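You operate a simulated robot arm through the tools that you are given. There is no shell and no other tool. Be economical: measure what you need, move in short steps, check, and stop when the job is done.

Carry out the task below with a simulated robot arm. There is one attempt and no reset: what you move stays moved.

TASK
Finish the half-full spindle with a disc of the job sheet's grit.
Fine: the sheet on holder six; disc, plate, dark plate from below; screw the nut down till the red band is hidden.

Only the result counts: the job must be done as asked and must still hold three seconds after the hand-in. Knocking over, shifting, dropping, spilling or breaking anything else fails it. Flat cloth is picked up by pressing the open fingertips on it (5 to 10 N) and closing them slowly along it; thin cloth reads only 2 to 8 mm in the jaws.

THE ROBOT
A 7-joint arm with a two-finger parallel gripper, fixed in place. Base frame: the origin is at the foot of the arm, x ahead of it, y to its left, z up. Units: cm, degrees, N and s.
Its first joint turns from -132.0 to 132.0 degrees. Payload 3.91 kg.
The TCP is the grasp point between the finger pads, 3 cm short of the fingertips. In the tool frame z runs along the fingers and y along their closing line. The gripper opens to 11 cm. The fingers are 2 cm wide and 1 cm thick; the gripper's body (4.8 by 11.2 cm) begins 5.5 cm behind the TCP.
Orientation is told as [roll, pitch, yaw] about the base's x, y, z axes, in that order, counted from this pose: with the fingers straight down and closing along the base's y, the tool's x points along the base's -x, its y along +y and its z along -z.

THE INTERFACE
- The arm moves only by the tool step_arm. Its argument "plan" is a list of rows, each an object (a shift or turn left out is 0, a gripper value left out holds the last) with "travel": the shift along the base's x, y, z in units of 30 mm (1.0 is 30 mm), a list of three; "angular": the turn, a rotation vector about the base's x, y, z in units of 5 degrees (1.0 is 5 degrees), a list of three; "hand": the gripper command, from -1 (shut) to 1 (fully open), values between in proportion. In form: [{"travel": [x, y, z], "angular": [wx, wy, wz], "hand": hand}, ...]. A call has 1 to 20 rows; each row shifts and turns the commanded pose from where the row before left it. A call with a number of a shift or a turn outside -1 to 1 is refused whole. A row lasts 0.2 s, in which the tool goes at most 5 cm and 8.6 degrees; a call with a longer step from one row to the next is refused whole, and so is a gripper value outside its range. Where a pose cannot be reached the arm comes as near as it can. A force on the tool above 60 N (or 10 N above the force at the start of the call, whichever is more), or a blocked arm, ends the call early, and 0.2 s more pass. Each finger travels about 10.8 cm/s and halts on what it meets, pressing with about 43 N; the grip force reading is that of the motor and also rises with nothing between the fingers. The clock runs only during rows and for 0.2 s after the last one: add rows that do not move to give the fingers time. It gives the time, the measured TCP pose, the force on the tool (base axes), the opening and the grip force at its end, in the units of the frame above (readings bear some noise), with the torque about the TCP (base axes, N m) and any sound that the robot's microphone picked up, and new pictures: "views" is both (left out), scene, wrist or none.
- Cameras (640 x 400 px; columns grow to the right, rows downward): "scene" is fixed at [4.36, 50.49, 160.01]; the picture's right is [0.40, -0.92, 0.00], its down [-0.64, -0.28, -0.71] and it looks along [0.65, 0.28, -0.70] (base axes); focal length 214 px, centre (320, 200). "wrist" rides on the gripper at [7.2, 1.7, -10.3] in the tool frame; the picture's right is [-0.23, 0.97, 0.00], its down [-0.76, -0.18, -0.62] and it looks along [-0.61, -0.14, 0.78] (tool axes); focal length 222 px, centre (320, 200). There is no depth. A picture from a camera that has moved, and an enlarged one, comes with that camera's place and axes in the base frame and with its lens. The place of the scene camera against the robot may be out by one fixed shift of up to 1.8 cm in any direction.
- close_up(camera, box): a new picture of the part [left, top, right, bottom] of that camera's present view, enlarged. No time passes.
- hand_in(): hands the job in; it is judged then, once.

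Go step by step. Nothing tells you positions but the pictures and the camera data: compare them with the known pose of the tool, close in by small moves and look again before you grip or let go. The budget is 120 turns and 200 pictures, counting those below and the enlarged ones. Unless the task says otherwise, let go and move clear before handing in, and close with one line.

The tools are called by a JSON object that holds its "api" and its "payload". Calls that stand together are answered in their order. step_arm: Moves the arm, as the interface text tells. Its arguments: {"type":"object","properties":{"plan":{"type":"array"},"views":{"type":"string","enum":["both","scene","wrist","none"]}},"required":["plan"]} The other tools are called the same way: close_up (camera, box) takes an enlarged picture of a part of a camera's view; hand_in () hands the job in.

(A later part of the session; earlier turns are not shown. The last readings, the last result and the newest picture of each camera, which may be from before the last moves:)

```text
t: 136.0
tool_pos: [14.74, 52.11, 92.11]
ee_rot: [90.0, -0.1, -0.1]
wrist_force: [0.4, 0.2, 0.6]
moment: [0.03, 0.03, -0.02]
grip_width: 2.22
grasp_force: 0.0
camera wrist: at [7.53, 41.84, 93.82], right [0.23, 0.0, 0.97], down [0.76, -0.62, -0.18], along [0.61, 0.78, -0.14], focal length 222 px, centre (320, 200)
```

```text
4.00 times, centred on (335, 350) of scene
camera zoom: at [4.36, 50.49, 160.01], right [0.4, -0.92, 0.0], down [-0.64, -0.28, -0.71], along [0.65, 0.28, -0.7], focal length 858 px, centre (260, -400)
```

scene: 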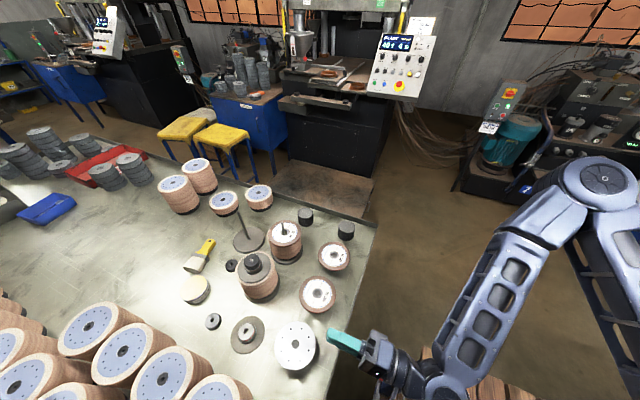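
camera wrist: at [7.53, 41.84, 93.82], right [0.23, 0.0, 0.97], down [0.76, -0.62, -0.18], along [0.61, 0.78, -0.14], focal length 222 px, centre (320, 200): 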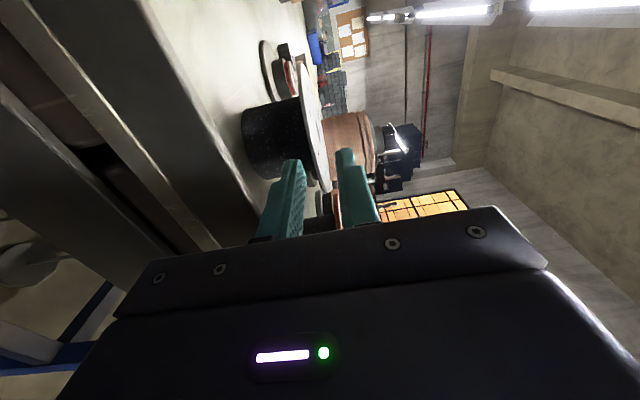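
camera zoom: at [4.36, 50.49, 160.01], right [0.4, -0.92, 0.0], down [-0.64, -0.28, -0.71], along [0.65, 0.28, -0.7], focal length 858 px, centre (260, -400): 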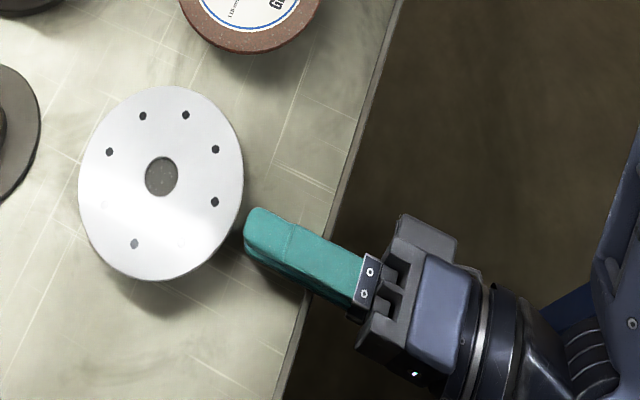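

Aligned with the plate's plane and centre. I'll slide in 2.6 cm and close slowly.

{"api": "step_arm", "payload": {"plan": [{"travel": [0, 0.3, 0]}, {"travel": [0, 0.3, 0]}, {"travel": [0, 0.27, 0]}, {}, {"hand": -0.7}, {"hand": -0.8}, {"hand": -0.86}, {"hand": -0.91}, {"hand": -0.95}, {"hand": -1}, {}, {}], "views": "wrist"}}

{"api": "close_up", "payload": {"camera": "wrist", "box": [160, 40, 400, 240]}}

```text
t: 138.6
tool_pos: [14.73, 54.85, 92.06]
ee_rot: [89.9, -0.2, -0.2]
wrist_force: [-0.5, -0.1, -0.2]
moment: [-0.08, -0.02, -0.01]
grip_width: 0.2
grasp_force: 42.1
camera wrist: at [7.55, 44.47, 93.88], right [0.23, 0.0, 0.97], down [0.76, -0.62, -0.18], along [0.61, 0.78, -0.14], focal length 222 px, centre (320, 200)
```

wrist: 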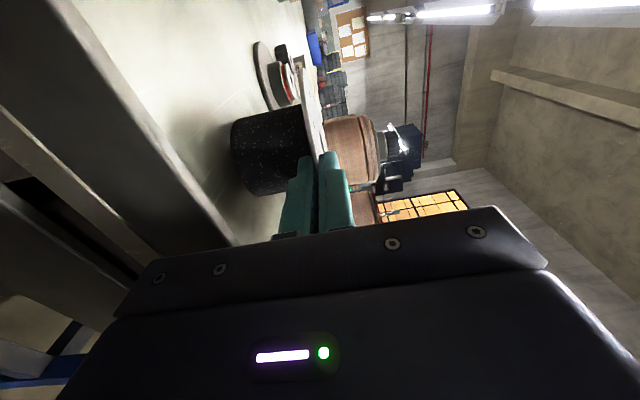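

```text
2.00 times, centred on (280, 140) of wrist
camera zoom: at [7.55, 44.47, 93.88], right [0.23, 0.0, 0.97], down [0.76, -0.62, -0.18], along [0.61, 0.78, -0.14], focal length 444 px, centre (400, 320)
```

zoom: 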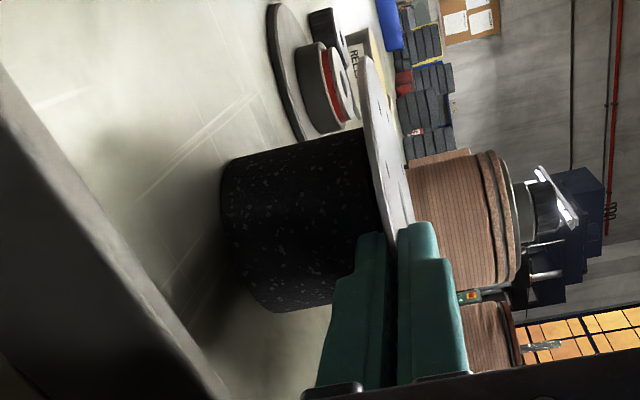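

{"api": "step_arm", "payload": {"plan": [{"travel": [0, 0, 0.15]}, {"travel": [0, 0, 0.3]}, {"travel": [0, 0, 0.6]}, {"travel": [0, 0, 0.9]}, {"travel": [0, 0, 0.9]}, {"travel": [0, 0, 0.9]}, {"travel": [0, 0, 0.9]}, {"travel": [0, 0, 0.9]}, {"travel": [0.5, 0, 0.3]}, {"travel": [0.9, 0, 0]}, {"travel": [0.9, 0, 0]}, {"travel": [0.9, 0.1, 0]}, {"travel": [0.9, 0.3, 0]}, {"travel": [0.9, 0.5, 0]}, {"travel": [0.9, 0.8, 0]}, {"travel": [0.9, 0.8, 0]}, {"travel": [0.9, 0.9, 0]}, {"travel": [0.6, 0.8, 0]}, {"travel": [0.53, 0.8, 0]}, {"travel": [0, 0.82, 0]}], "views": "both"}}

{"api": "close_up", "payload": {"camera": "scene", "box": [240, 180, 340, 245]}}

```text
t: 142.8
tool_pos: [41.2, 72.07, 109.49]
ee_rot: [90.0, 0.1, 0.0]
wrist_force: [0.2, -0.3, -1.1]
moment: [-0.13, -0.01, 0.01]
grip_width: 0.19
grasp_force: 42.2
camera wrist: at [34.0, 61.77, 111.33], right [0.23, 0.0, 0.97], down [0.76, -0.62, -0.18], along [0.61, 0.78, -0.14], focal length 222 px, centre (320, 200)
```

scene: 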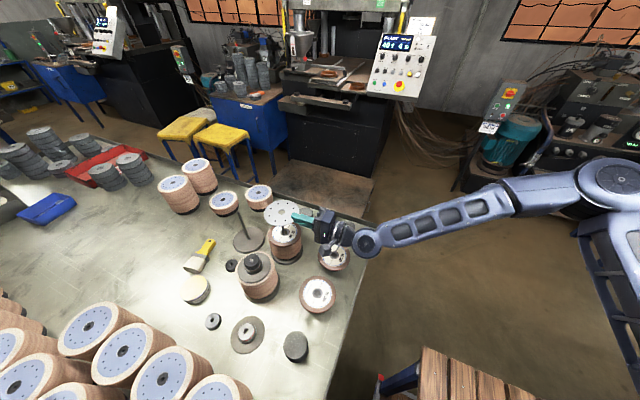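
wrist: 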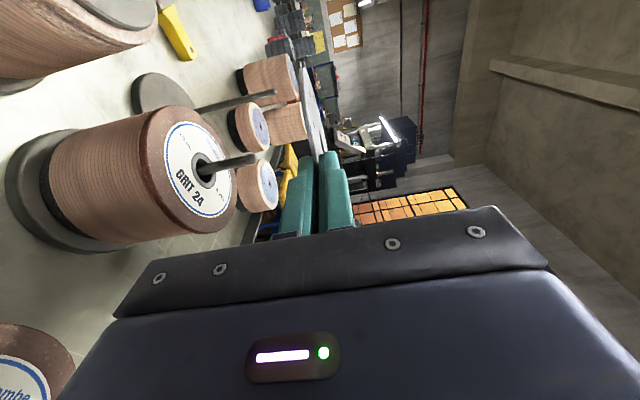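

```text
6.15 times, centred on (290, 212) of scene
camera zoom: at [4.36, 50.49, 160.01], right [0.4, -0.92, 0.0], down [-0.64, -0.28, -0.71], along [0.65, 0.28, -0.7], focal length 1320 px, centre (505, 123)
```

zoom: 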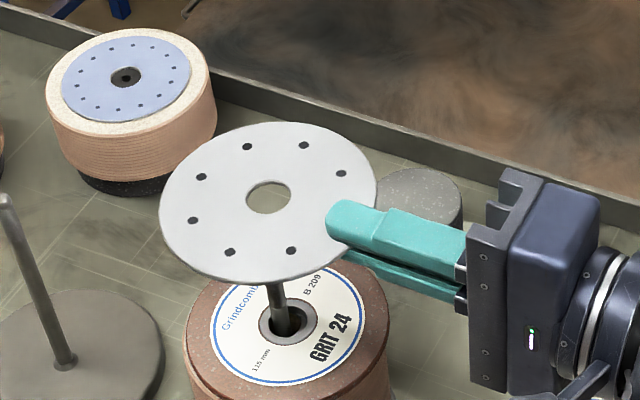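

The hole must shift about +0.9 cm in y to sit over the rod. I'll correct, lower to just above the tip, and check.

{"api": "step_arm", "payload": {"plan": [{"travel": [0.01, 0.3, 0]}, {"travel": [0, 0, -0.6]}, {"travel": [0, 0, -0.6]}, {"travel": [0, 0, -0.4]}, {}], "views": "none"}}

{"api": "close_up", "payload": {"camera": "scene", "box": [250, 195, 330, 245]}}

```text
t: 144.0
tool_pos: [41.09, 73.23, 104.78]
ee_rot: [90.0, -0.1, -0.1]
wrist_force: [0.3, -0.2, 0.7]
moment: [-0.07, -0.01, 0.05]
grip_width: 0.2
grasp_force: 42.0
```

```text
8.00 times, centred on (290, 220) of scene
camera zoom: at [4.36, 50.49, 160.01], right [0.4, -0.92, 0.0], down [-0.64, -0.28, -0.71], along [0.65, 0.28, -0.7], focal length 1716 px, centre (560, 40)
```

zoom: 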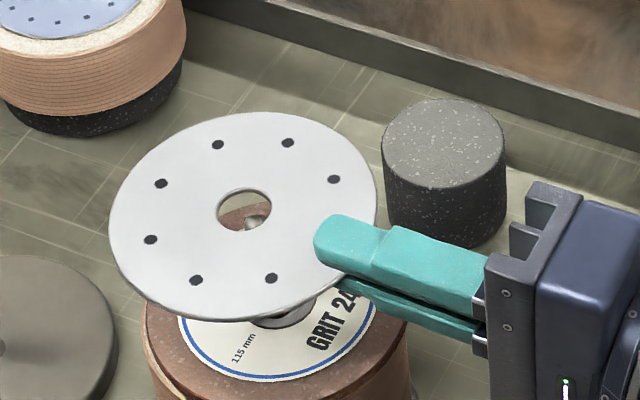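

{"api": "step_arm", "payload": {"plan": [{"travel": [0.08, -0.03, 0]}, {"travel": [0, 0, -0.2]}, {"travel": [0, 0, -0.2]}, {"travel": [0, 0, -0.2]}, {"travel": [0, 0, -0.2]}, {"travel": [0, 0, -0.25]}, {"travel": [0, 0, -0.25]}, {}], "views": "none"}}

{"api": "close_up", "payload": {"camera": "scene", "box": [250, 195, 330, 245]}}

{"api": "close_up", "payload": {"camera": "wrist", "box": [160, 40, 400, 240]}}

```text
t: 145.8
tool_pos: [41.55, 72.99, 100.9]
ee_rot: [90.0, -0.2, -0.1]
wrist_force: [0.7, 0.4, -1.3]
moment: [-0.06, 0.02, -0.01]
grip_width: 0.19
grasp_force: 41.5
```

```text
8.00 times, centred on (290, 220) of scene
camera zoom: at [4.36, 50.49, 160.01], right [0.4, -0.92, 0.0], down [-0.64, -0.28, -0.71], along [0.65, 0.28, -0.7], focal length 1716 px, centre (560, 40)
```

zoom: 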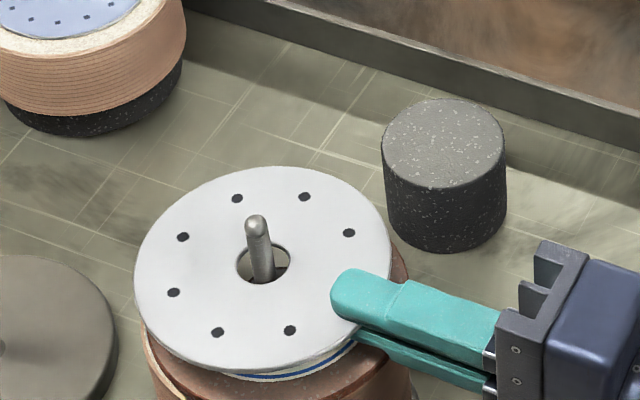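

```text
2.00 times, centred on (280, 140) of wrist
camera zoom: at [34.24, 62.68, 102.67], right [0.23, 0.0, 0.97], down [0.76, -0.62, -0.18], along [0.61, 0.78, -0.14], focal length 444 px, centre (400, 320)
```

zoom: 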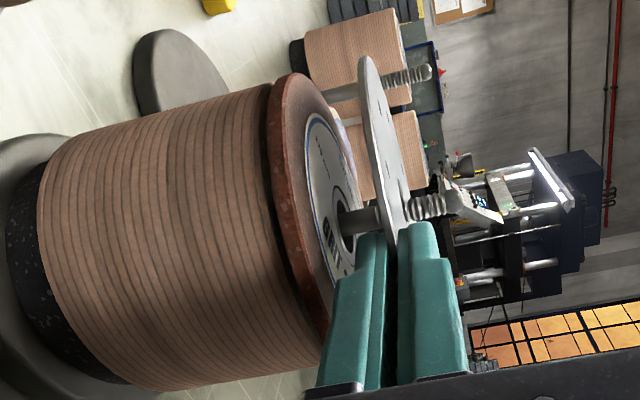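

Threaded. Opening slightly and withdrawing.

{"api": "step_arm", "payload": {"plan": [{"hand": -0.93}, {"hand": -0.87}, {}, {}, {"travel": [0, -0.15, 0]}, {"travel": [0, -0.3, 0]}, {"travel": [0, -0.4, 0]}, {"travel": [0, -0.6, 0]}, {"travel": [0, -0.8, 0]}, {"travel": [0, -0.8, 0.3]}, {"travel": [0, -0.8, 0.8]}, {"travel": [0, -0.8, 0.8]}, {}], "views": "both"}}

{"api": "close_up", "payload": {"camera": "scene", "box": [250, 195, 330, 245]}}

```text
t: 148.6
tool_pos: [41.25, 59.14, 106.52]
ee_rot: [90.0, -0.1, 0.0]
wrist_force: [-0.1, 0.6, -1.1]
moment: [0.01, -0.03, 0.01]
grip_width: 0.71
grasp_force: 0.1
camera wrist: at [34.12, 48.73, 108.32], right [0.23, 0.0, 0.97], down [0.76, -0.62, -0.18], along [0.61, 0.78, -0.14], focal length 222 px, centre (320, 200)
```

scene: 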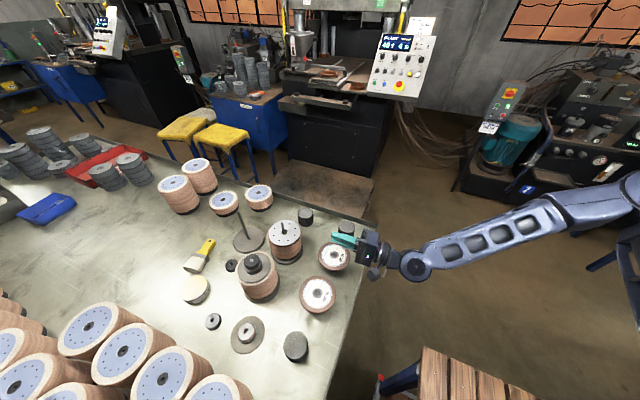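
wrist: 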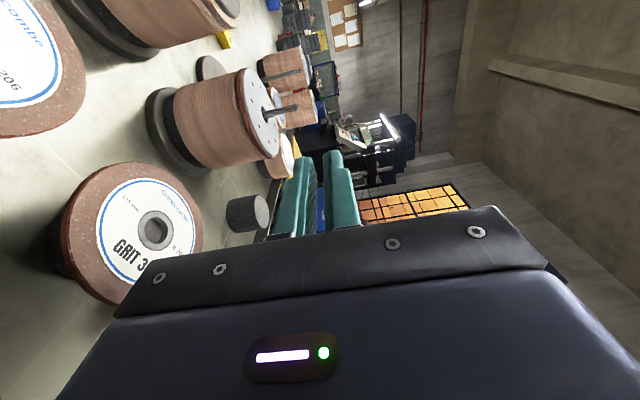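

```text
8.00 times, centred on (290, 220) of scene
camera zoom: at [4.36, 50.49, 160.01], right [0.4, -0.92, 0.0], down [-0.64, -0.28, -0.71], along [0.65, 0.28, -0.7], focal length 1716 px, centre (560, 40)
```

zoom: 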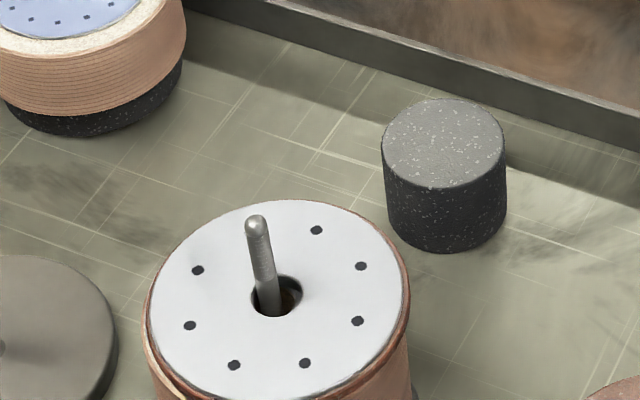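

The plate is seated. Now the dark plate at about (12, 76.5): I'll turn the gripper vertical, open it, and look from above.

{"api": "step_arm", "payload": {"plan": [{"travel": [0, 0, 0.8], "angular": [-1, 0, 0]}, {"travel": [0, 0, 0.8], "angular": [-1, 0, 0]}, {"travel": [0, 0, 0.8], "angular": [-1, 0, 0]}, {"travel": [0, 0, 0.8], "angular": [-1, 0, 0]}, {"travel": [0, 0, 0.8], "angular": [-1, 0, 0]}, {"travel": [0, 0, 0], "angular": [-1, 0, 0]}, {"travel": [-0.5, 0, 0], "angular": [-1, 0, 0]}, {"travel": [-0.7, 0, 0], "angular": [-1, 0, 0]}, {"travel": [-0.7, 0, 0], "angular": [-1, 0, 0]}, {"travel": [-0.7, 0.2, 0], "angular": [-1, 0, 0]}, {"travel": [-0.7, 0.3, 0], "angular": [-1, 0, 0]}, {"travel": [-0.7, 0.3, 0], "angular": [-1, 0, 0]}, {"travel": [-0.7, 0.3, 0], "angular": [-1, 0, 0]}, {"travel": [-0.7, 0.3, 0], "angular": [-1, 0, 0]}, {"travel": [-0.7, 0.4, 0], "angular": [-1, 0, 0]}, {"travel": [-0.7, 0.4, 0], "angular": [-1, 0, 0]}, {"travel": [-0.7, 0.4, 0], "angular": [-1, 0, 0]}, {"travel": [-0.7, 0.4, 0], "angular": [-1, 0, 0], "hand": 0.4}, {}], "views": "both"}}

```text
t: 152.6
tool_pos: [16.84, 68.14, 118.79]
ee_rot: [0.0, -0.2, 0.0]
wrist_force: [-1.2, 0.2, -0.1]
moment: [-0.03, 0.0, -0.06]
grip_width: 7.71
grasp_force: 0.1
camera wrist: at [9.68, 69.79, 129.14], right [0.23, 0.97, 0.0], down [0.76, -0.18, 0.62], along [0.61, -0.14, -0.78], focal length 222 px, centre (320, 200)
```

scene: 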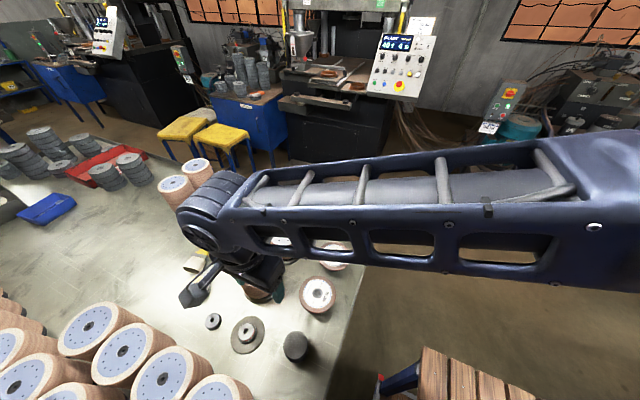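
wrist: 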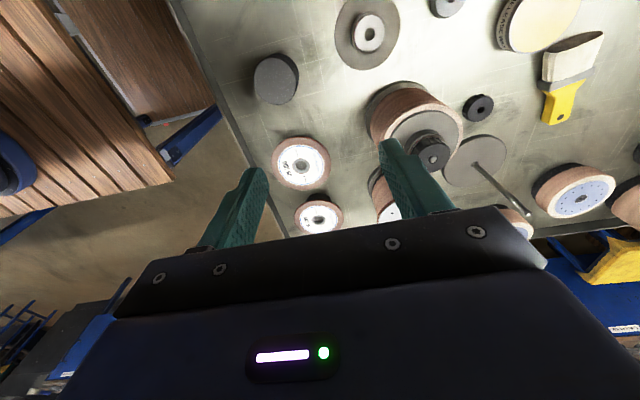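

{"api": "close_up", "payload": {"camera": "wrist", "box": [310, 0, 430, 80]}}

{"api": "close_up", "payload": {"camera": "wrist", "box": [390, 80, 530, 180]}}

```text
5.00 times, centred on (370, 40) of wrist
camera zoom: at [9.68, 69.79, 129.14], right [0.23, 0.97, 0.0], down [0.76, -0.18, 0.62], along [0.61, -0.14, -0.78], focal length 1111 px, centre (70, 1000)
```

zoom: 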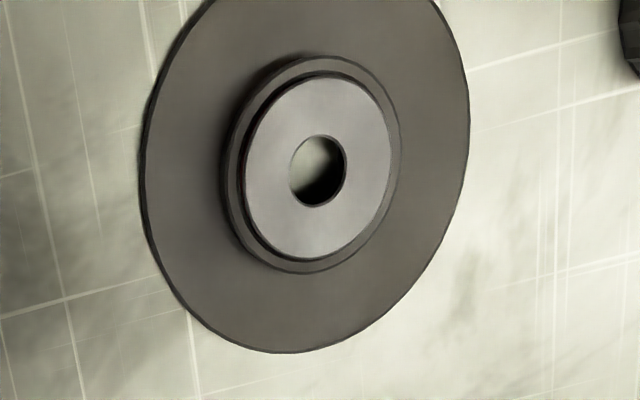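

```text
4.00 times, centred on (460, 130) of wrist
camera zoom: at [9.68, 69.79, 129.14], right [0.23, 0.97, 0.0], down [0.76, -0.18, 0.62], along [0.61, -0.14, -0.78], focal length 888 px, centre (-240, 480)
```

zoom: 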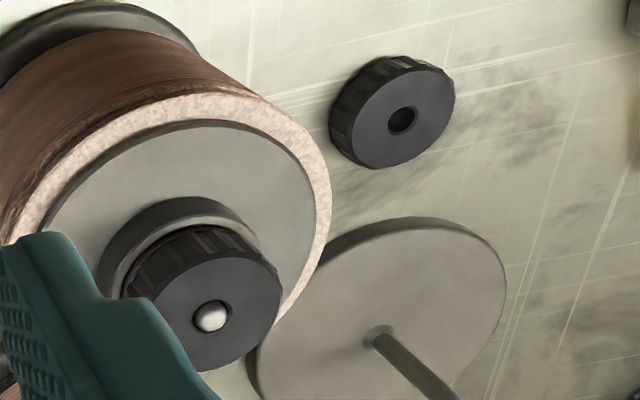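

The dark plate's hub is at (12.7, 76.5). I'll move above and descend partway.

{"api": "step_arm", "payload": {"plan": [{"travel": [-0.7, 0.7, 0]}, {"travel": [-0.69, 0.7, 0]}, {"travel": [0, 0.7, 0]}, {"travel": [0, 0.69, -0.3]}, {"travel": [0, 0, -0.9]}, {"travel": [0, 0, -0.9]}, {"travel": [0, 0, -0.9]}, {"travel": [0, 0, -0.9]}, {"travel": [0, 0, -0.9]}, {"travel": [0, 0, -0.9]}, {"travel": [0, 0, -0.9]}, {}], "views": "both"}}

{"api": "close_up", "payload": {"camera": "wrist", "box": [200, 60, 440, 220]}}

{"api": "close_up", "payload": {"camera": "scene", "box": [200, 290, 300, 370]}}

```text
t: 155.2
tool_pos: [12.81, 76.56, 98.76]
ee_rot: [0.1, 0.1, -0.1]
wrist_force: [-0.9, -0.1, -0.2]
moment: [0.02, -0.01, 0.02]
grip_width: 7.7
grasp_force: 0.0
camera wrist: at [5.52, 78.21, 109.24], right [0.23, 0.97, 0.0], down [0.76, -0.18, 0.62], along [0.61, -0.14, -0.78], focal length 222 px, centre (320, 200)
```

scene: 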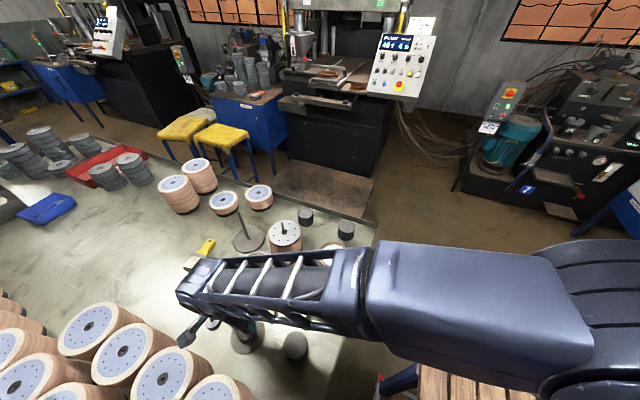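
wrist: 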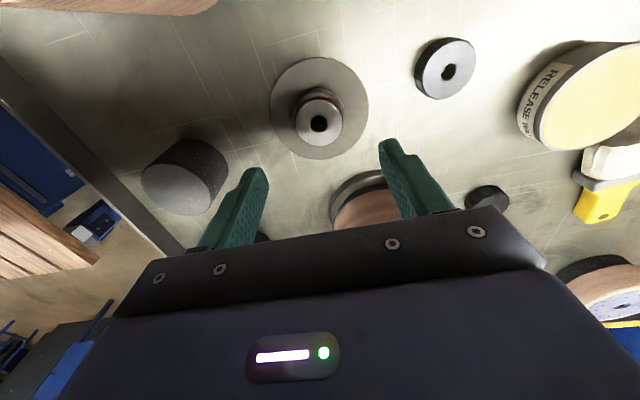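

```text
2.50 times, centred on (320, 140) of wrist
camera zoom: at [5.52, 78.21, 109.24], right [0.23, 0.97, 0.0], down [0.76, -0.18, 0.62], along [0.61, -0.14, -0.78], focal length 555 px, centre (320, 350)
```

zoom: 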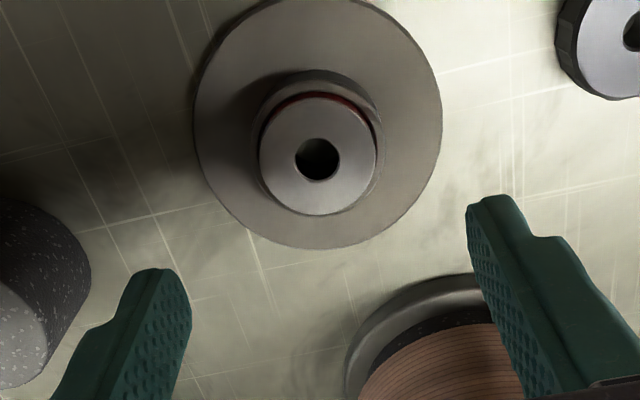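

```text
5.00 times, centred on (250, 330) of scene
camera zoom: at [4.36, 50.49, 160.01], right [0.4, -0.92, 0.0], down [-0.64, -0.28, -0.71], along [0.65, 0.28, -0.7], focal length 1072 px, centre (670, -450)
```

zoom: 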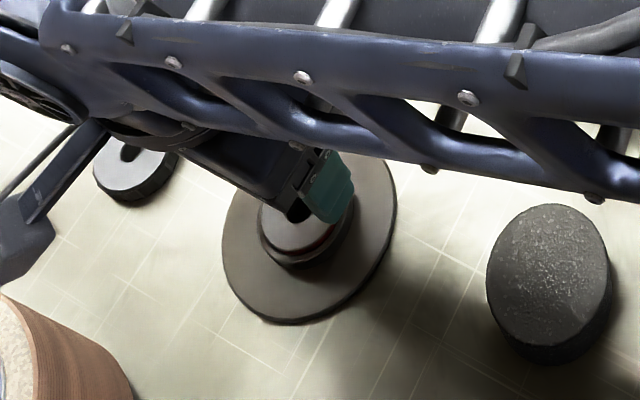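

Centred within 0.1 cm. I'll descend to just above the flange and feel for it lightly.

{"api": "step_arm", "payload": {"plan": [{"travel": [-0.02, 0, -0.7]}, {"travel": [0, 0, -0.7]}, {"travel": [0, 0, -0.6]}, {"travel": [0, 0, -0.4]}, {"travel": [0, 0, -0.3]}, {}], "views": "wrist"}}

{"api": "close_up", "payload": {"camera": "wrist", "box": [200, 60, 440, 220]}}

```text
t: 156.6
tool_pos: [12.5, 76.59, 90.7]
ee_rot: [0.0, 0.0, -0.1]
wrist_force: [-0.3, 0.1, 0.0]
moment: [0.0, -0.02, 0.01]
grip_width: 7.71
grasp_force: 0.1
camera wrist: at [5.38, 78.22, 101.18], right [0.23, 0.97, 0.0], down [0.76, -0.18, 0.62], along [0.61, -0.14, -0.78], focal length 222 px, centre (320, 200)
```

wrist: 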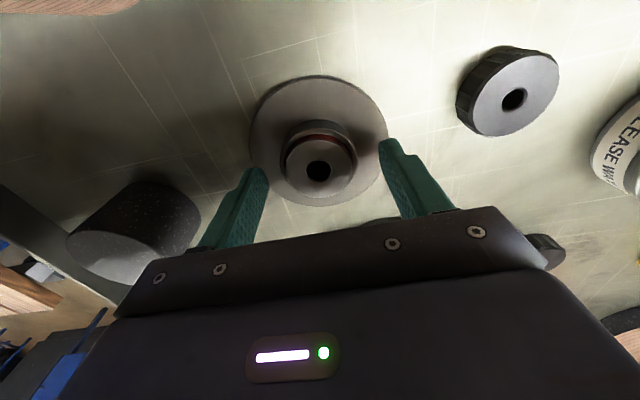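

```text
2.50 times, centred on (320, 140) of wrist
camera zoom: at [5.38, 78.22, 101.18], right [0.23, 0.97, 0.0], down [0.76, -0.18, 0.62], along [0.61, -0.14, -0.78], focal length 555 px, centre (320, 350)
```

zoom: 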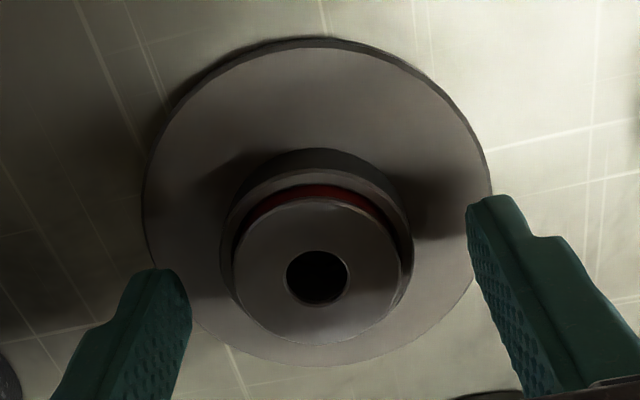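

{"api": "step_arm", "payload": {"plan": [{"travel": [0, 0, -0.05]}, {"travel": [0, 0, -0.05]}, {}], "views": "none"}}

{"api": "step_arm", "payload": {"plan": [{"travel": [0, 0, -0.04]}, {"travel": [0, 0, -0.04]}, {}], "views": "none"}}

```text
t: 157.4
tool_pos: [12.55, 76.52, 90.44]
ee_rot: [-0.1, 0.0, 0.0]
wrist_force: [0.5, 0.2, -0.1]
moment: [-0.02, 0.0, 0.03]
grip_width: 7.72
grasp_force: 0.2
```

```text
t: 158.2
tool_pos: [12.51, 76.47, 90.13]
ee_rot: [-0.1, 0.0, 0.0]
wrist_force: [1.2, -1.0, -1.0]
moment: [0.0, 0.01, 0.0]
grip_width: 7.71
grasp_force: 0.2
```

{"api": "step_arm", "payload": {"plan": [{"hand": 0.25}, {"hand": 0.1}, {"hand": 0.0}, {"hand": -0.07}, {"hand": -0.14}, {"hand": -0.22}, {"hand": -0.4}, {}, {}], "views": "wrist"}}

{"api": "close_up", "payload": {"camera": "wrist", "box": [200, 60, 440, 220]}}

```text
t: 160.2
tool_pos: [12.64, 76.43, 90.2]
ee_rot: [0.0, 0.0, 0.0]
wrist_force: [0.5, 1.9, 1.0]
moment: [-0.2, -0.05, 0.04]
grip_width: 5.15
grasp_force: 43.2
camera wrist: at [5.4, 78.16, 100.65], right [0.23, 0.97, 0.0], down [0.76, -0.18, 0.62], along [0.61, -0.14, -0.78], focal length 222 px, centre (320, 200)
```

wrist: 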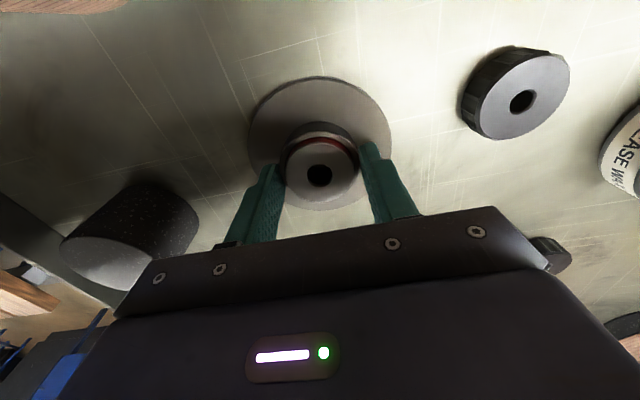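

```text
2.50 times, centred on (320, 140) of wrist
camera zoom: at [5.4, 78.16, 100.65], right [0.23, 0.97, 0.0], down [0.76, -0.18, 0.62], along [0.61, -0.14, -0.78], focal length 555 px, centre (320, 350)
```

zoom: 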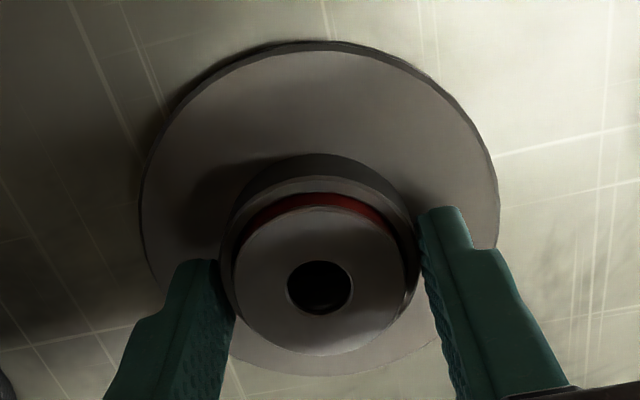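

Gripped the hub (5.15 cm). Lifting and carrying it high over the spindle.

{"api": "step_arm", "payload": {"plan": [{"travel": [0, 0, 0.2]}, {"travel": [0, 0, 0.5]}, {"travel": [0, 0, 0.9]}, {"travel": [0, 0, 0.9]}, {"travel": [0, 0, 0.9]}, {"travel": [0, 0, 0.9]}, {"travel": [0, 0, 0.9]}, {"travel": [0, 0, 0.9]}, {"travel": [0, 0, 0.9]}, {"travel": [0, 0, 0.9]}, {"travel": [0.6, 0, 0.3]}, {"travel": [0.9, 0.1, 0]}, {"travel": [0.9, 0.1, 0]}, {"travel": [0.9, 0.1, 0]}, {"travel": [0.9, 0.1, 0]}, {"travel": [0.9, 0.1, 0]}, {"travel": [0.9, 0.1, 0]}, {"travel": [0.9, 0.1, 0]}, {"travel": [0.9, 0.1, 0]}, {"travel": [0.9, 0.2, 0]}], "views": "none"}}

{"api": "step_arm", "payload": {"plan": [{"travel": [0.9, 0.1, 0]}, {"travel": [0.2, 0.1, 0]}, {}], "views": "both"}}

{"api": "close_up", "payload": {"camera": "wrist", "box": [200, 40, 440, 220]}}

{"api": "close_up", "payload": {"camera": "scene", "box": [230, 170, 350, 260]}}

```text
t: 164.4
tool_pos: [38.6, 79.42, 114.85]
ee_rot: [0.0, 0.0, -0.1]
wrist_force: [-1.2, 0.2, -4.4]
moment: [-0.04, -0.06, -0.01]
grip_width: 5.13
grasp_force: 42.8
```

```text
t: 165.2
tool_pos: [42.08, 80.17, 114.77]
ee_rot: [0.0, 0.0, 0.0]
wrist_force: [0.6, 0.4, -4.1]
moment: [-0.01, 0.0, 0.01]
grip_width: 5.14
grasp_force: 42.9
camera wrist: at [34.97, 81.77, 125.22], right [0.23, 0.97, 0.0], down [0.76, -0.18, 0.62], along [0.61, -0.14, -0.78], focal length 222 px, centre (320, 200)
```

scene: 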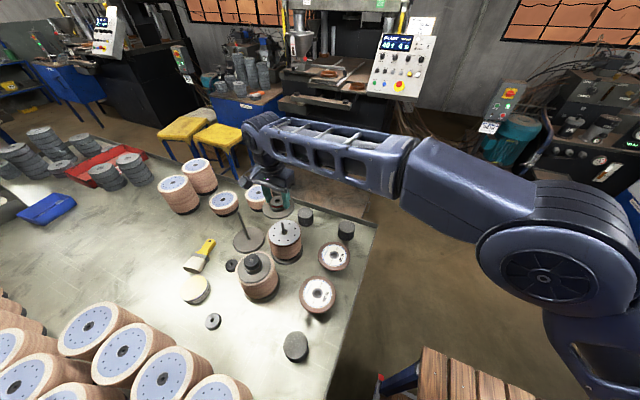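
wrist: 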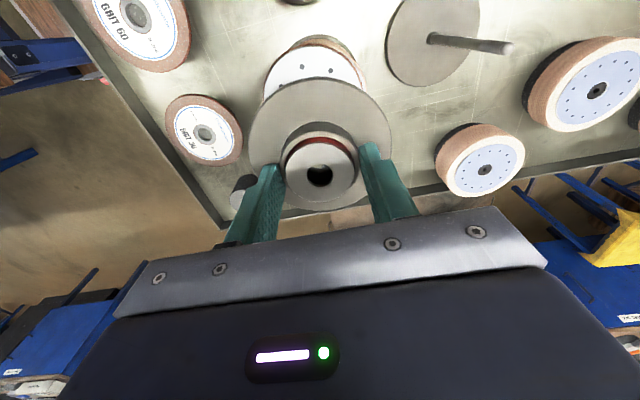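

```text
2.22 times, centred on (320, 130) of wrist
camera zoom: at [34.97, 81.77, 125.22], right [0.23, 0.97, 0.0], down [0.76, -0.18, 0.62], along [0.61, -0.14, -0.78], focal length 494 px, centre (320, 356)
```

zoom: 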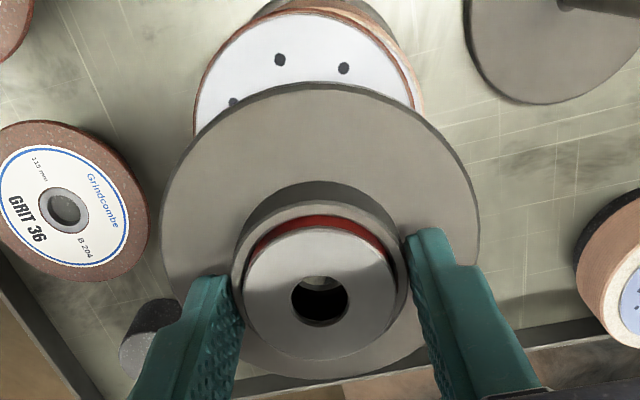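

```text
4.44 times, centred on (290, 215) of scene
camera zoom: at [4.36, 50.49, 160.01], right [0.4, -0.92, 0.0], down [-0.64, -0.28, -0.71], along [0.65, 0.28, -0.7], focal length 953 px, centre (453, 133)
```

zoom: 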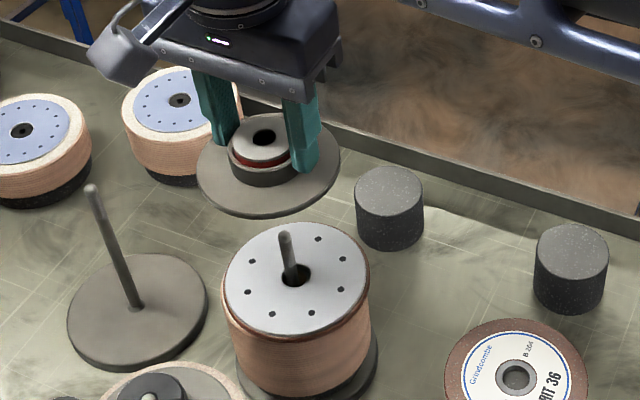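

The plate is held above the spindle. Its bore is tight on the rod, so I'll measure the rod with the wrist camera itself by shifting aside 10 cm at two heights.

{"api": "step_arm", "payload": {"plan": [{"travel": [0, -0.9, 0]}, {"travel": [0, -0.9, 0]}, {"travel": [0, -0.9, 0]}, {"travel": [0, -0.9, 0]}, {}], "views": "wrist"}}

{"api": "close_up", "payload": {"camera": "wrist", "box": [360, 60, 480, 160]}}

{"api": "step_arm", "payload": {"plan": [{"travel": [0, 0, -0.7]}, {"travel": [0, 0, -0.7]}, {"travel": [0, 0, -0.6]}, {}], "views": "wrist"}}

{"api": "close_up", "payload": {"camera": "wrist", "box": [370, 60, 490, 160]}}

```text
t: 166.4
tool_pos: [42.06, 69.38, 114.75]
ee_rot: [0.1, -0.1, -0.1]
wrist_force: [-0.5, -0.3, -4.9]
moment: [0.01, 0.02, 0.02]
grip_width: 5.15
grasp_force: 43.1
camera wrist: at [34.88, 70.93, 125.24], right [0.23, 0.97, 0.0], down [0.76, -0.18, 0.62], along [0.61, -0.14, -0.78], focal length 222 px, centre (320, 200)
```

wrist: 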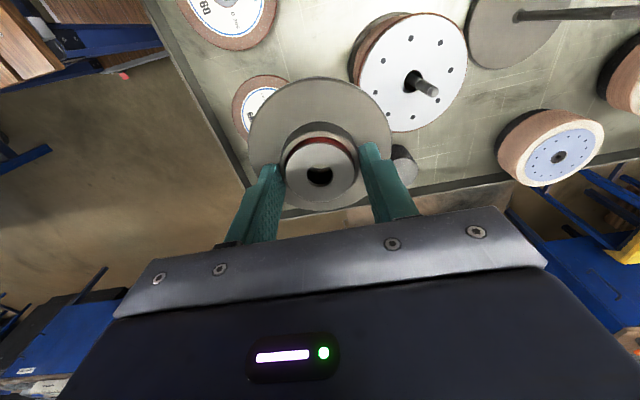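

```text
4.00 times, centred on (420, 110) of wrist
camera zoom: at [34.88, 70.93, 125.24], right [0.23, 0.97, 0.0], down [0.76, -0.18, 0.62], along [0.61, -0.14, -0.78], focal length 888 px, centre (-80, 560)
```

zoom: 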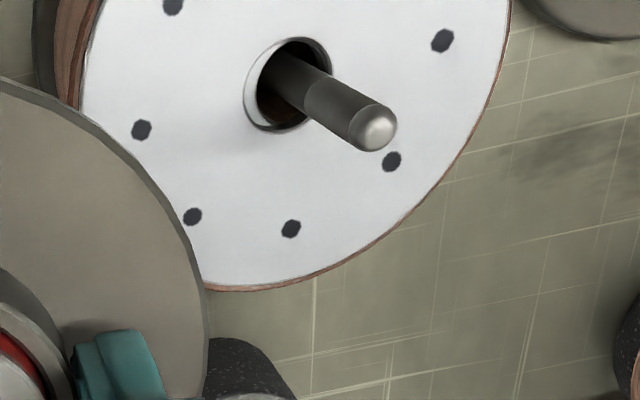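

```text
t: 167.4
tool_pos: [41.83, 69.31, 108.66]
ee_rot: [0.0, 0.0, 0.0]
wrist_force: [-0.2, 0.1, -4.2]
moment: [0.03, 0.0, 0.0]
grip_width: 5.13
grasp_force: 42.8
camera wrist: at [34.72, 70.95, 119.11], right [0.23, 0.97, 0.0], down [0.76, -0.18, 0.62], along [0.61, -0.14, -0.78], focal length 222 px, centre (320, 200)
```

wrist: 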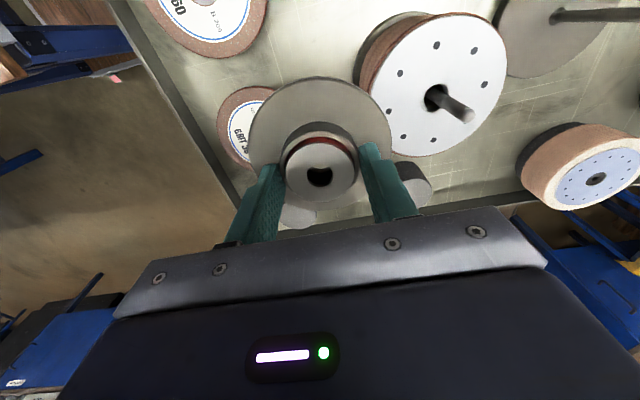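

```text
4.00 times, centred on (430, 110) of wrist
camera zoom: at [34.72, 70.95, 119.11], right [0.23, 0.97, 0.0], down [0.76, -0.18, 0.62], along [0.61, -0.14, -0.78], focal length 888 px, centre (-120, 560)
```

zoom: 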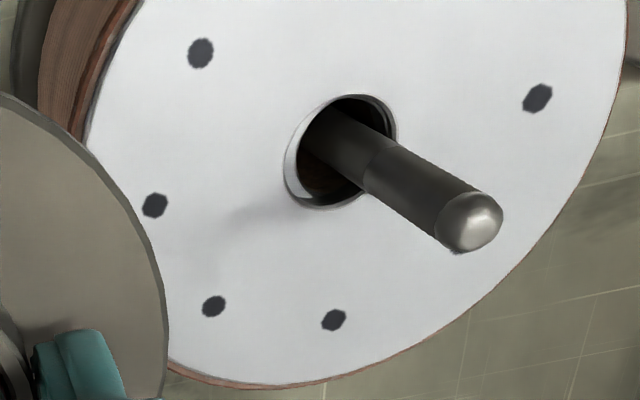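

The wrist camera puts the rod tip at (42.24, 80.07, 103.1), and the plate bore needs TCP (42.14, 80.12). I'll move over and lower gently.

{"api": "step_arm", "payload": {"plan": [{"travel": [0.1, 0.9, 0]}, {"travel": [0, 0.9, 0]}, {"travel": [0, 0.9, 0]}, {"travel": [0, 0.9, 0]}, {}, {}], "views": "none"}}

{"api": "close_up", "payload": {"camera": "scene", "box": [240, 185, 340, 250]}}

{"api": "close_up", "payload": {"camera": "wrist", "box": [260, 120, 380, 220]}}

```text
t: 168.8
tool_pos: [42.11, 80.04, 108.78]
ee_rot: [0.0, 0.0, 0.0]
wrist_force: [-0.5, -0.2, -4.7]
moment: [0.01, 0.0, -0.04]
grip_width: 5.15
grasp_force: 42.9
```

```text
6.15 times, centred on (290, 218) of scene
camera zoom: at [4.36, 50.49, 160.01], right [0.4, -0.92, 0.0], down [-0.64, -0.28, -0.71], along [0.65, 0.28, -0.7], focal length 1320 px, centre (505, 92)
```

zoom: 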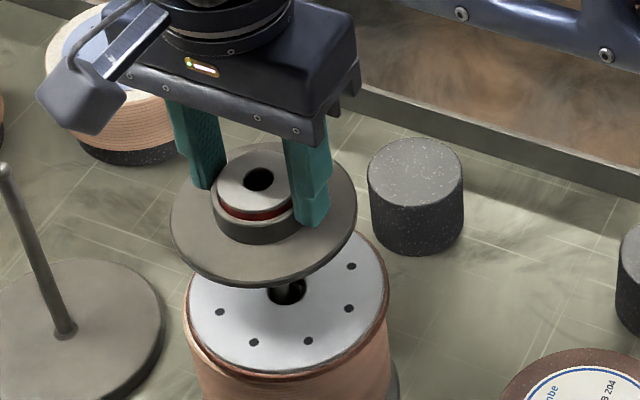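

```text
4.00 times, centred on (320, 170) of wrist
camera zoom: at [34.97, 81.8, 119.17], right [0.23, 0.97, 0.0], down [0.76, -0.18, 0.62], along [0.61, -0.14, -0.78], focal length 888 px, centre (320, 320)
```

zoom: 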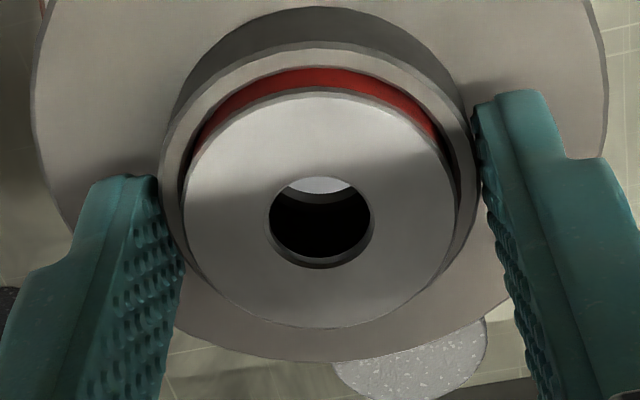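

{"api": "step_arm", "payload": {"plan": [{"travel": [0.01, 0, -0.25]}, {"travel": [0, 0.02, -0.25]}, {"travel": [0, 0, -0.15]}, {"travel": [0, 0, -0.1]}, {"travel": [0, 0, -0.1]}, {}], "views": "none"}}

{"api": "close_up", "payload": {"camera": "scene", "box": [240, 185, 340, 250]}}

{"api": "close_up", "payload": {"camera": "wrist", "box": [260, 120, 380, 220]}}

```text
t: 170.2
tool_pos: [42.39, 80.27, 106.18]
ee_rot: [0.0, -0.1, -0.1]
wrist_force: [-1.3, 0.2, -4.3]
moment: [-0.02, 0.04, 0.04]
grip_width: 5.13
grasp_force: 43.3
```

```text
6.15 times, centred on (290, 218) of scene
camera zoom: at [4.36, 50.49, 160.01], right [0.4, -0.92, 0.0], down [-0.64, -0.28, -0.71], along [0.65, 0.28, -0.7], focal length 1320 px, centre (505, 92)
```

zoom: 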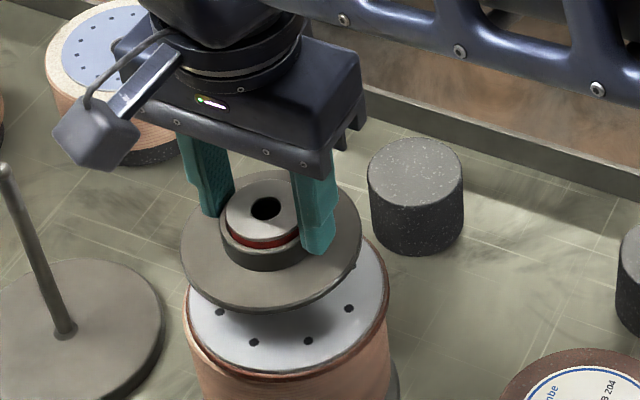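

```text
4.00 times, centred on (320, 170) of wrist
camera zoom: at [35.19, 81.85, 116.62], right [0.23, 0.97, 0.0], down [0.76, -0.18, 0.62], along [0.61, -0.14, -0.78], focal length 888 px, centre (320, 320)
```

zoom: 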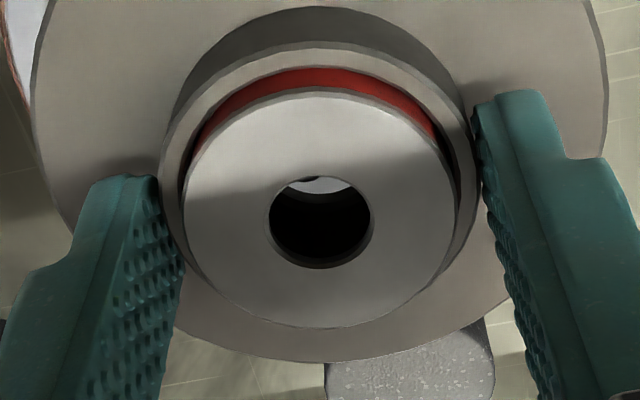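

{"api": "step_arm", "payload": {"plan": [{"travel": [0, 0, -0.1]}, {"travel": [0, 0, -0.1]}, {"travel": [0, 0, -0.1]}, {}], "views": "none"}}

{"api": "close_up", "payload": {"camera": "wrist", "box": [260, 120, 380, 220]}}

```text
t: 171.2
tool_pos: [42.29, 80.21, 105.34]
ee_rot: [0.1, 0.0, 0.0]
wrist_force: [-0.1, 0.0, -3.3]
moment: [0.03, 0.0, 0.01]
grip_width: 5.13
grasp_force: 42.9
```

```text
4.00 times, centred on (320, 170) of wrist
camera zoom: at [35.13, 81.83, 115.73], right [0.23, 0.97, 0.0], down [0.76, -0.18, 0.62], along [0.61, -0.14, -0.78], focal length 888 px, centre (320, 320)
```

zoom: 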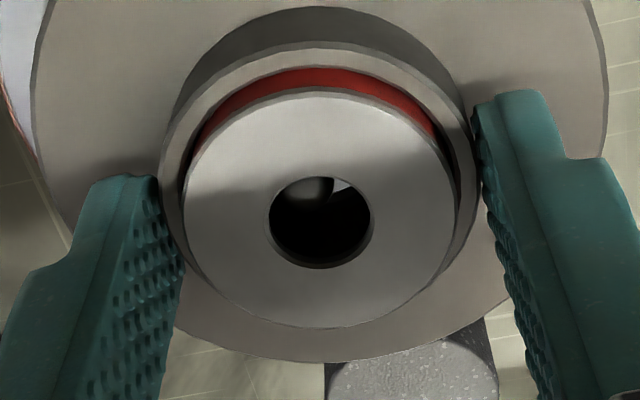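

The rod tip is entering the bore, about 0.15 cm off in y. I'll correct and continue lowering.

{"api": "step_arm", "payload": {"plan": [{"travel": [0, -0.045, 0]}, {"travel": [0, 0, -0.1]}, {"travel": [0, 0, -0.1]}, {"travel": [0, 0, -0.1]}, {"travel": [0, 0, -0.1]}, {}], "views": "none"}}

{"api": "close_up", "payload": {"camera": "wrist", "box": [260, 120, 380, 220]}}

{"api": "close_up", "payload": {"camera": "scene", "box": [240, 185, 340, 250]}}

```text
t: 172.6
tool_pos: [42.33, 80.01, 104.1]
ee_rot: [0.0, 0.0, 0.0]
wrist_force: [-0.9, 0.0, -4.6]
moment: [-0.05, -0.01, -0.01]
grip_width: 5.14
grasp_force: 43.0
```

```text
4.00 times, centred on (320, 170) of wrist
camera zoom: at [35.17, 81.68, 114.58], right [0.23, 0.97, 0.0], down [0.76, -0.18, 0.62], along [0.61, -0.14, -0.78], focal length 888 px, centre (320, 320)
```

zoom: 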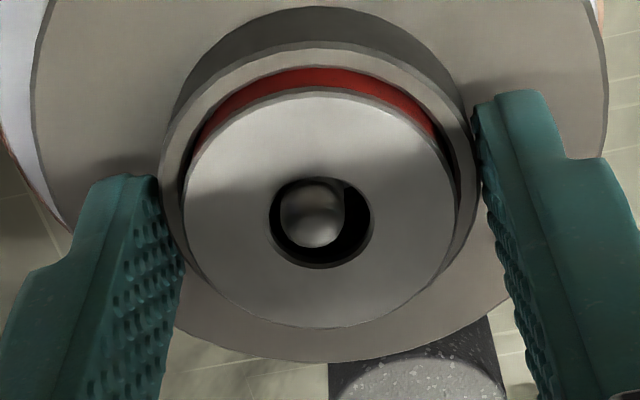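

```text
6.15 times, centred on (290, 218) of scene
camera zoom: at [4.36, 50.49, 160.01], right [0.4, -0.92, 0.0], down [-0.64, -0.28, -0.71], along [0.65, 0.28, -0.7], focal length 1320 px, centre (505, 92)
```

zoom: 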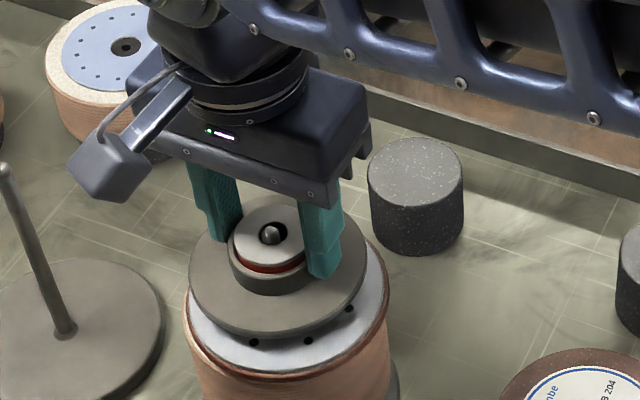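

{"api": "step_arm", "payload": {"plan": [{"travel": [0, -0.03, -0.1]}, {"travel": [0, 0, -0.1]}, {"travel": [0, 0, -0.1]}, {"travel": [0, 0, -0.06]}, {}], "views": "none"}}

{"api": "step_arm", "payload": {"plan": [{"travel": [0, 0, -0.06]}, {"travel": [0, 0, -0.05]}, {}], "views": "none"}}

{"api": "close_up", "payload": {"camera": "scene", "box": [240, 185, 340, 250]}}

```text
t: 173.8
tool_pos: [42.29, 79.91, 102.97]
ee_rot: [0.0, 0.0, 0.1]
wrist_force: [0.0, -0.5, -4.6]
moment: [-0.02, 0.0, 0.03]
grip_width: 5.13
grasp_force: 43.2
```

```text
t: 174.6
tool_pos: [42.29, 79.94, 103.0]
ee_rot: [0.2, 0.0, 0.0]
wrist_force: [3.4, 1.0, 19.6]
moment: [-0.55, 0.26, 0.02]
grip_width: 5.15
grasp_force: 42.6
```

```text
6.15 times, centred on (290, 218) of scene
camera zoom: at [4.36, 50.49, 160.01], right [0.4, -0.92, 0.0], down [-0.64, -0.28, -0.71], along [0.65, 0.28, -0.7], focal length 1320 px, centre (505, 92)
```

zoom: 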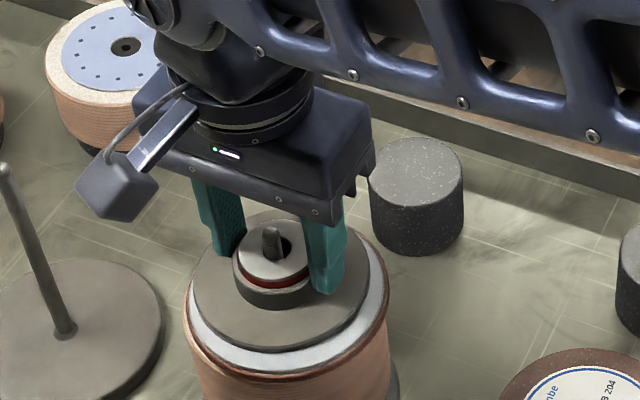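

Seated on the plate (20 N contact). I'll ease off, open and rise.

{"api": "step_arm", "payload": {"plan": [{"travel": [0, 0, 0.05]}, {"hand": 0.0}, {"hand": 0.2}, {"hand": 0.4}, {}, {"travel": [0, 0, 0.3]}, {"travel": [0, 0, 0.8]}, {"travel": [0, 0, 0.9]}, {"travel": [0, 0, 0.9]}, {"travel": [-0.8, 0, 0.9]}, {"travel": [-0.8, 0, 0.5]}, {}], "views": "both"}}

{"api": "close_up", "payload": {"camera": "scene", "box": [240, 200, 340, 265]}}

{"api": "close_up", "payload": {"camera": "wrist", "box": [240, 0, 400, 120]}}

```text
t: 177.2
tool_pos: [37.5, 79.86, 115.77]
ee_rot: [0.1, -0.1, 0.0]
wrist_force: [-0.8, 0.7, -0.1]
moment: [0.02, 0.02, 0.01]
grip_width: 7.71
grasp_force: 0.0
camera wrist: at [30.33, 81.49, 126.26], right [0.23, 0.97, 0.0], down [0.76, -0.18, 0.62], along [0.61, -0.14, -0.78], focal length 222 px, centre (320, 200)
```

scene: 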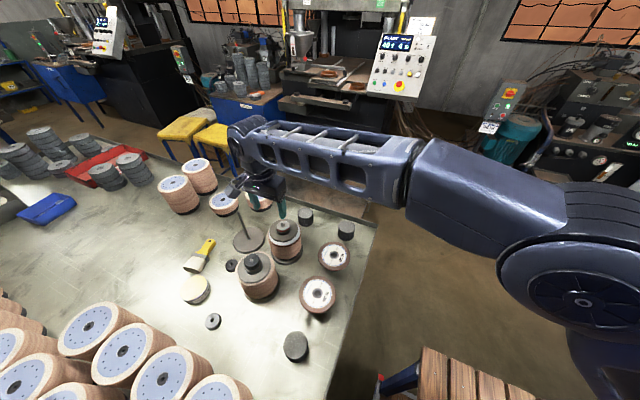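
wrist: 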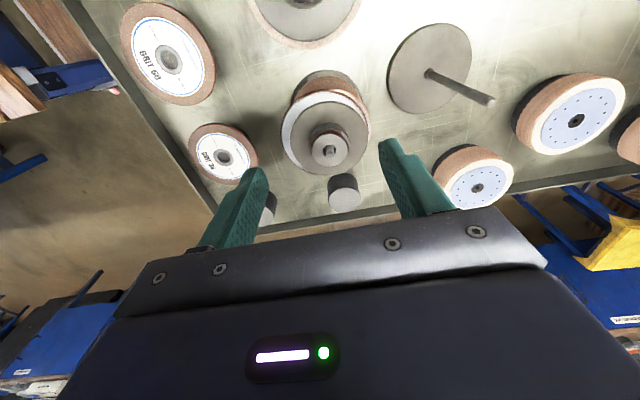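

```text
6.15 times, centred on (290, 232) of scene
camera zoom: at [4.36, 50.49, 160.01], right [0.4, -0.92, 0.0], down [-0.64, -0.28, -0.71], along [0.65, 0.28, -0.7], focal length 1320 px, centre (505, 0)
```

zoom: 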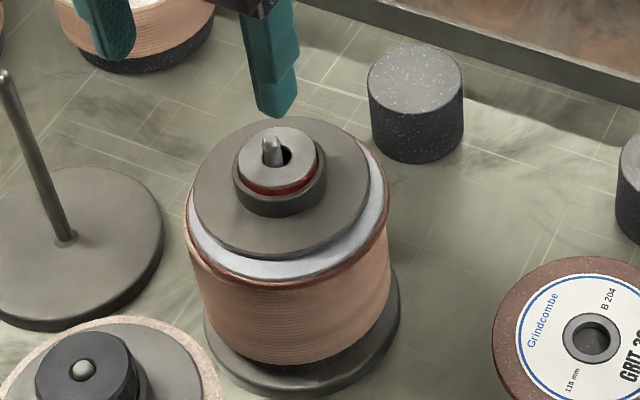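

```text
3.33 times, centred on (320, 60) of wrist
camera zoom: at [30.33, 81.49, 126.26], right [0.23, 0.97, 0.0], down [0.76, -0.18, 0.62], along [0.61, -0.14, -0.78], focal length 740 px, centre (320, 667)
```

zoom: 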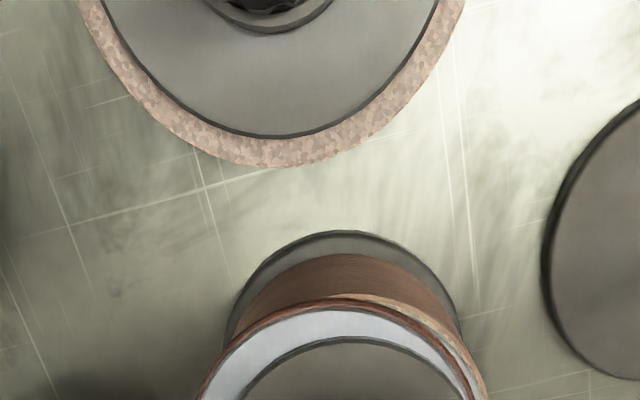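

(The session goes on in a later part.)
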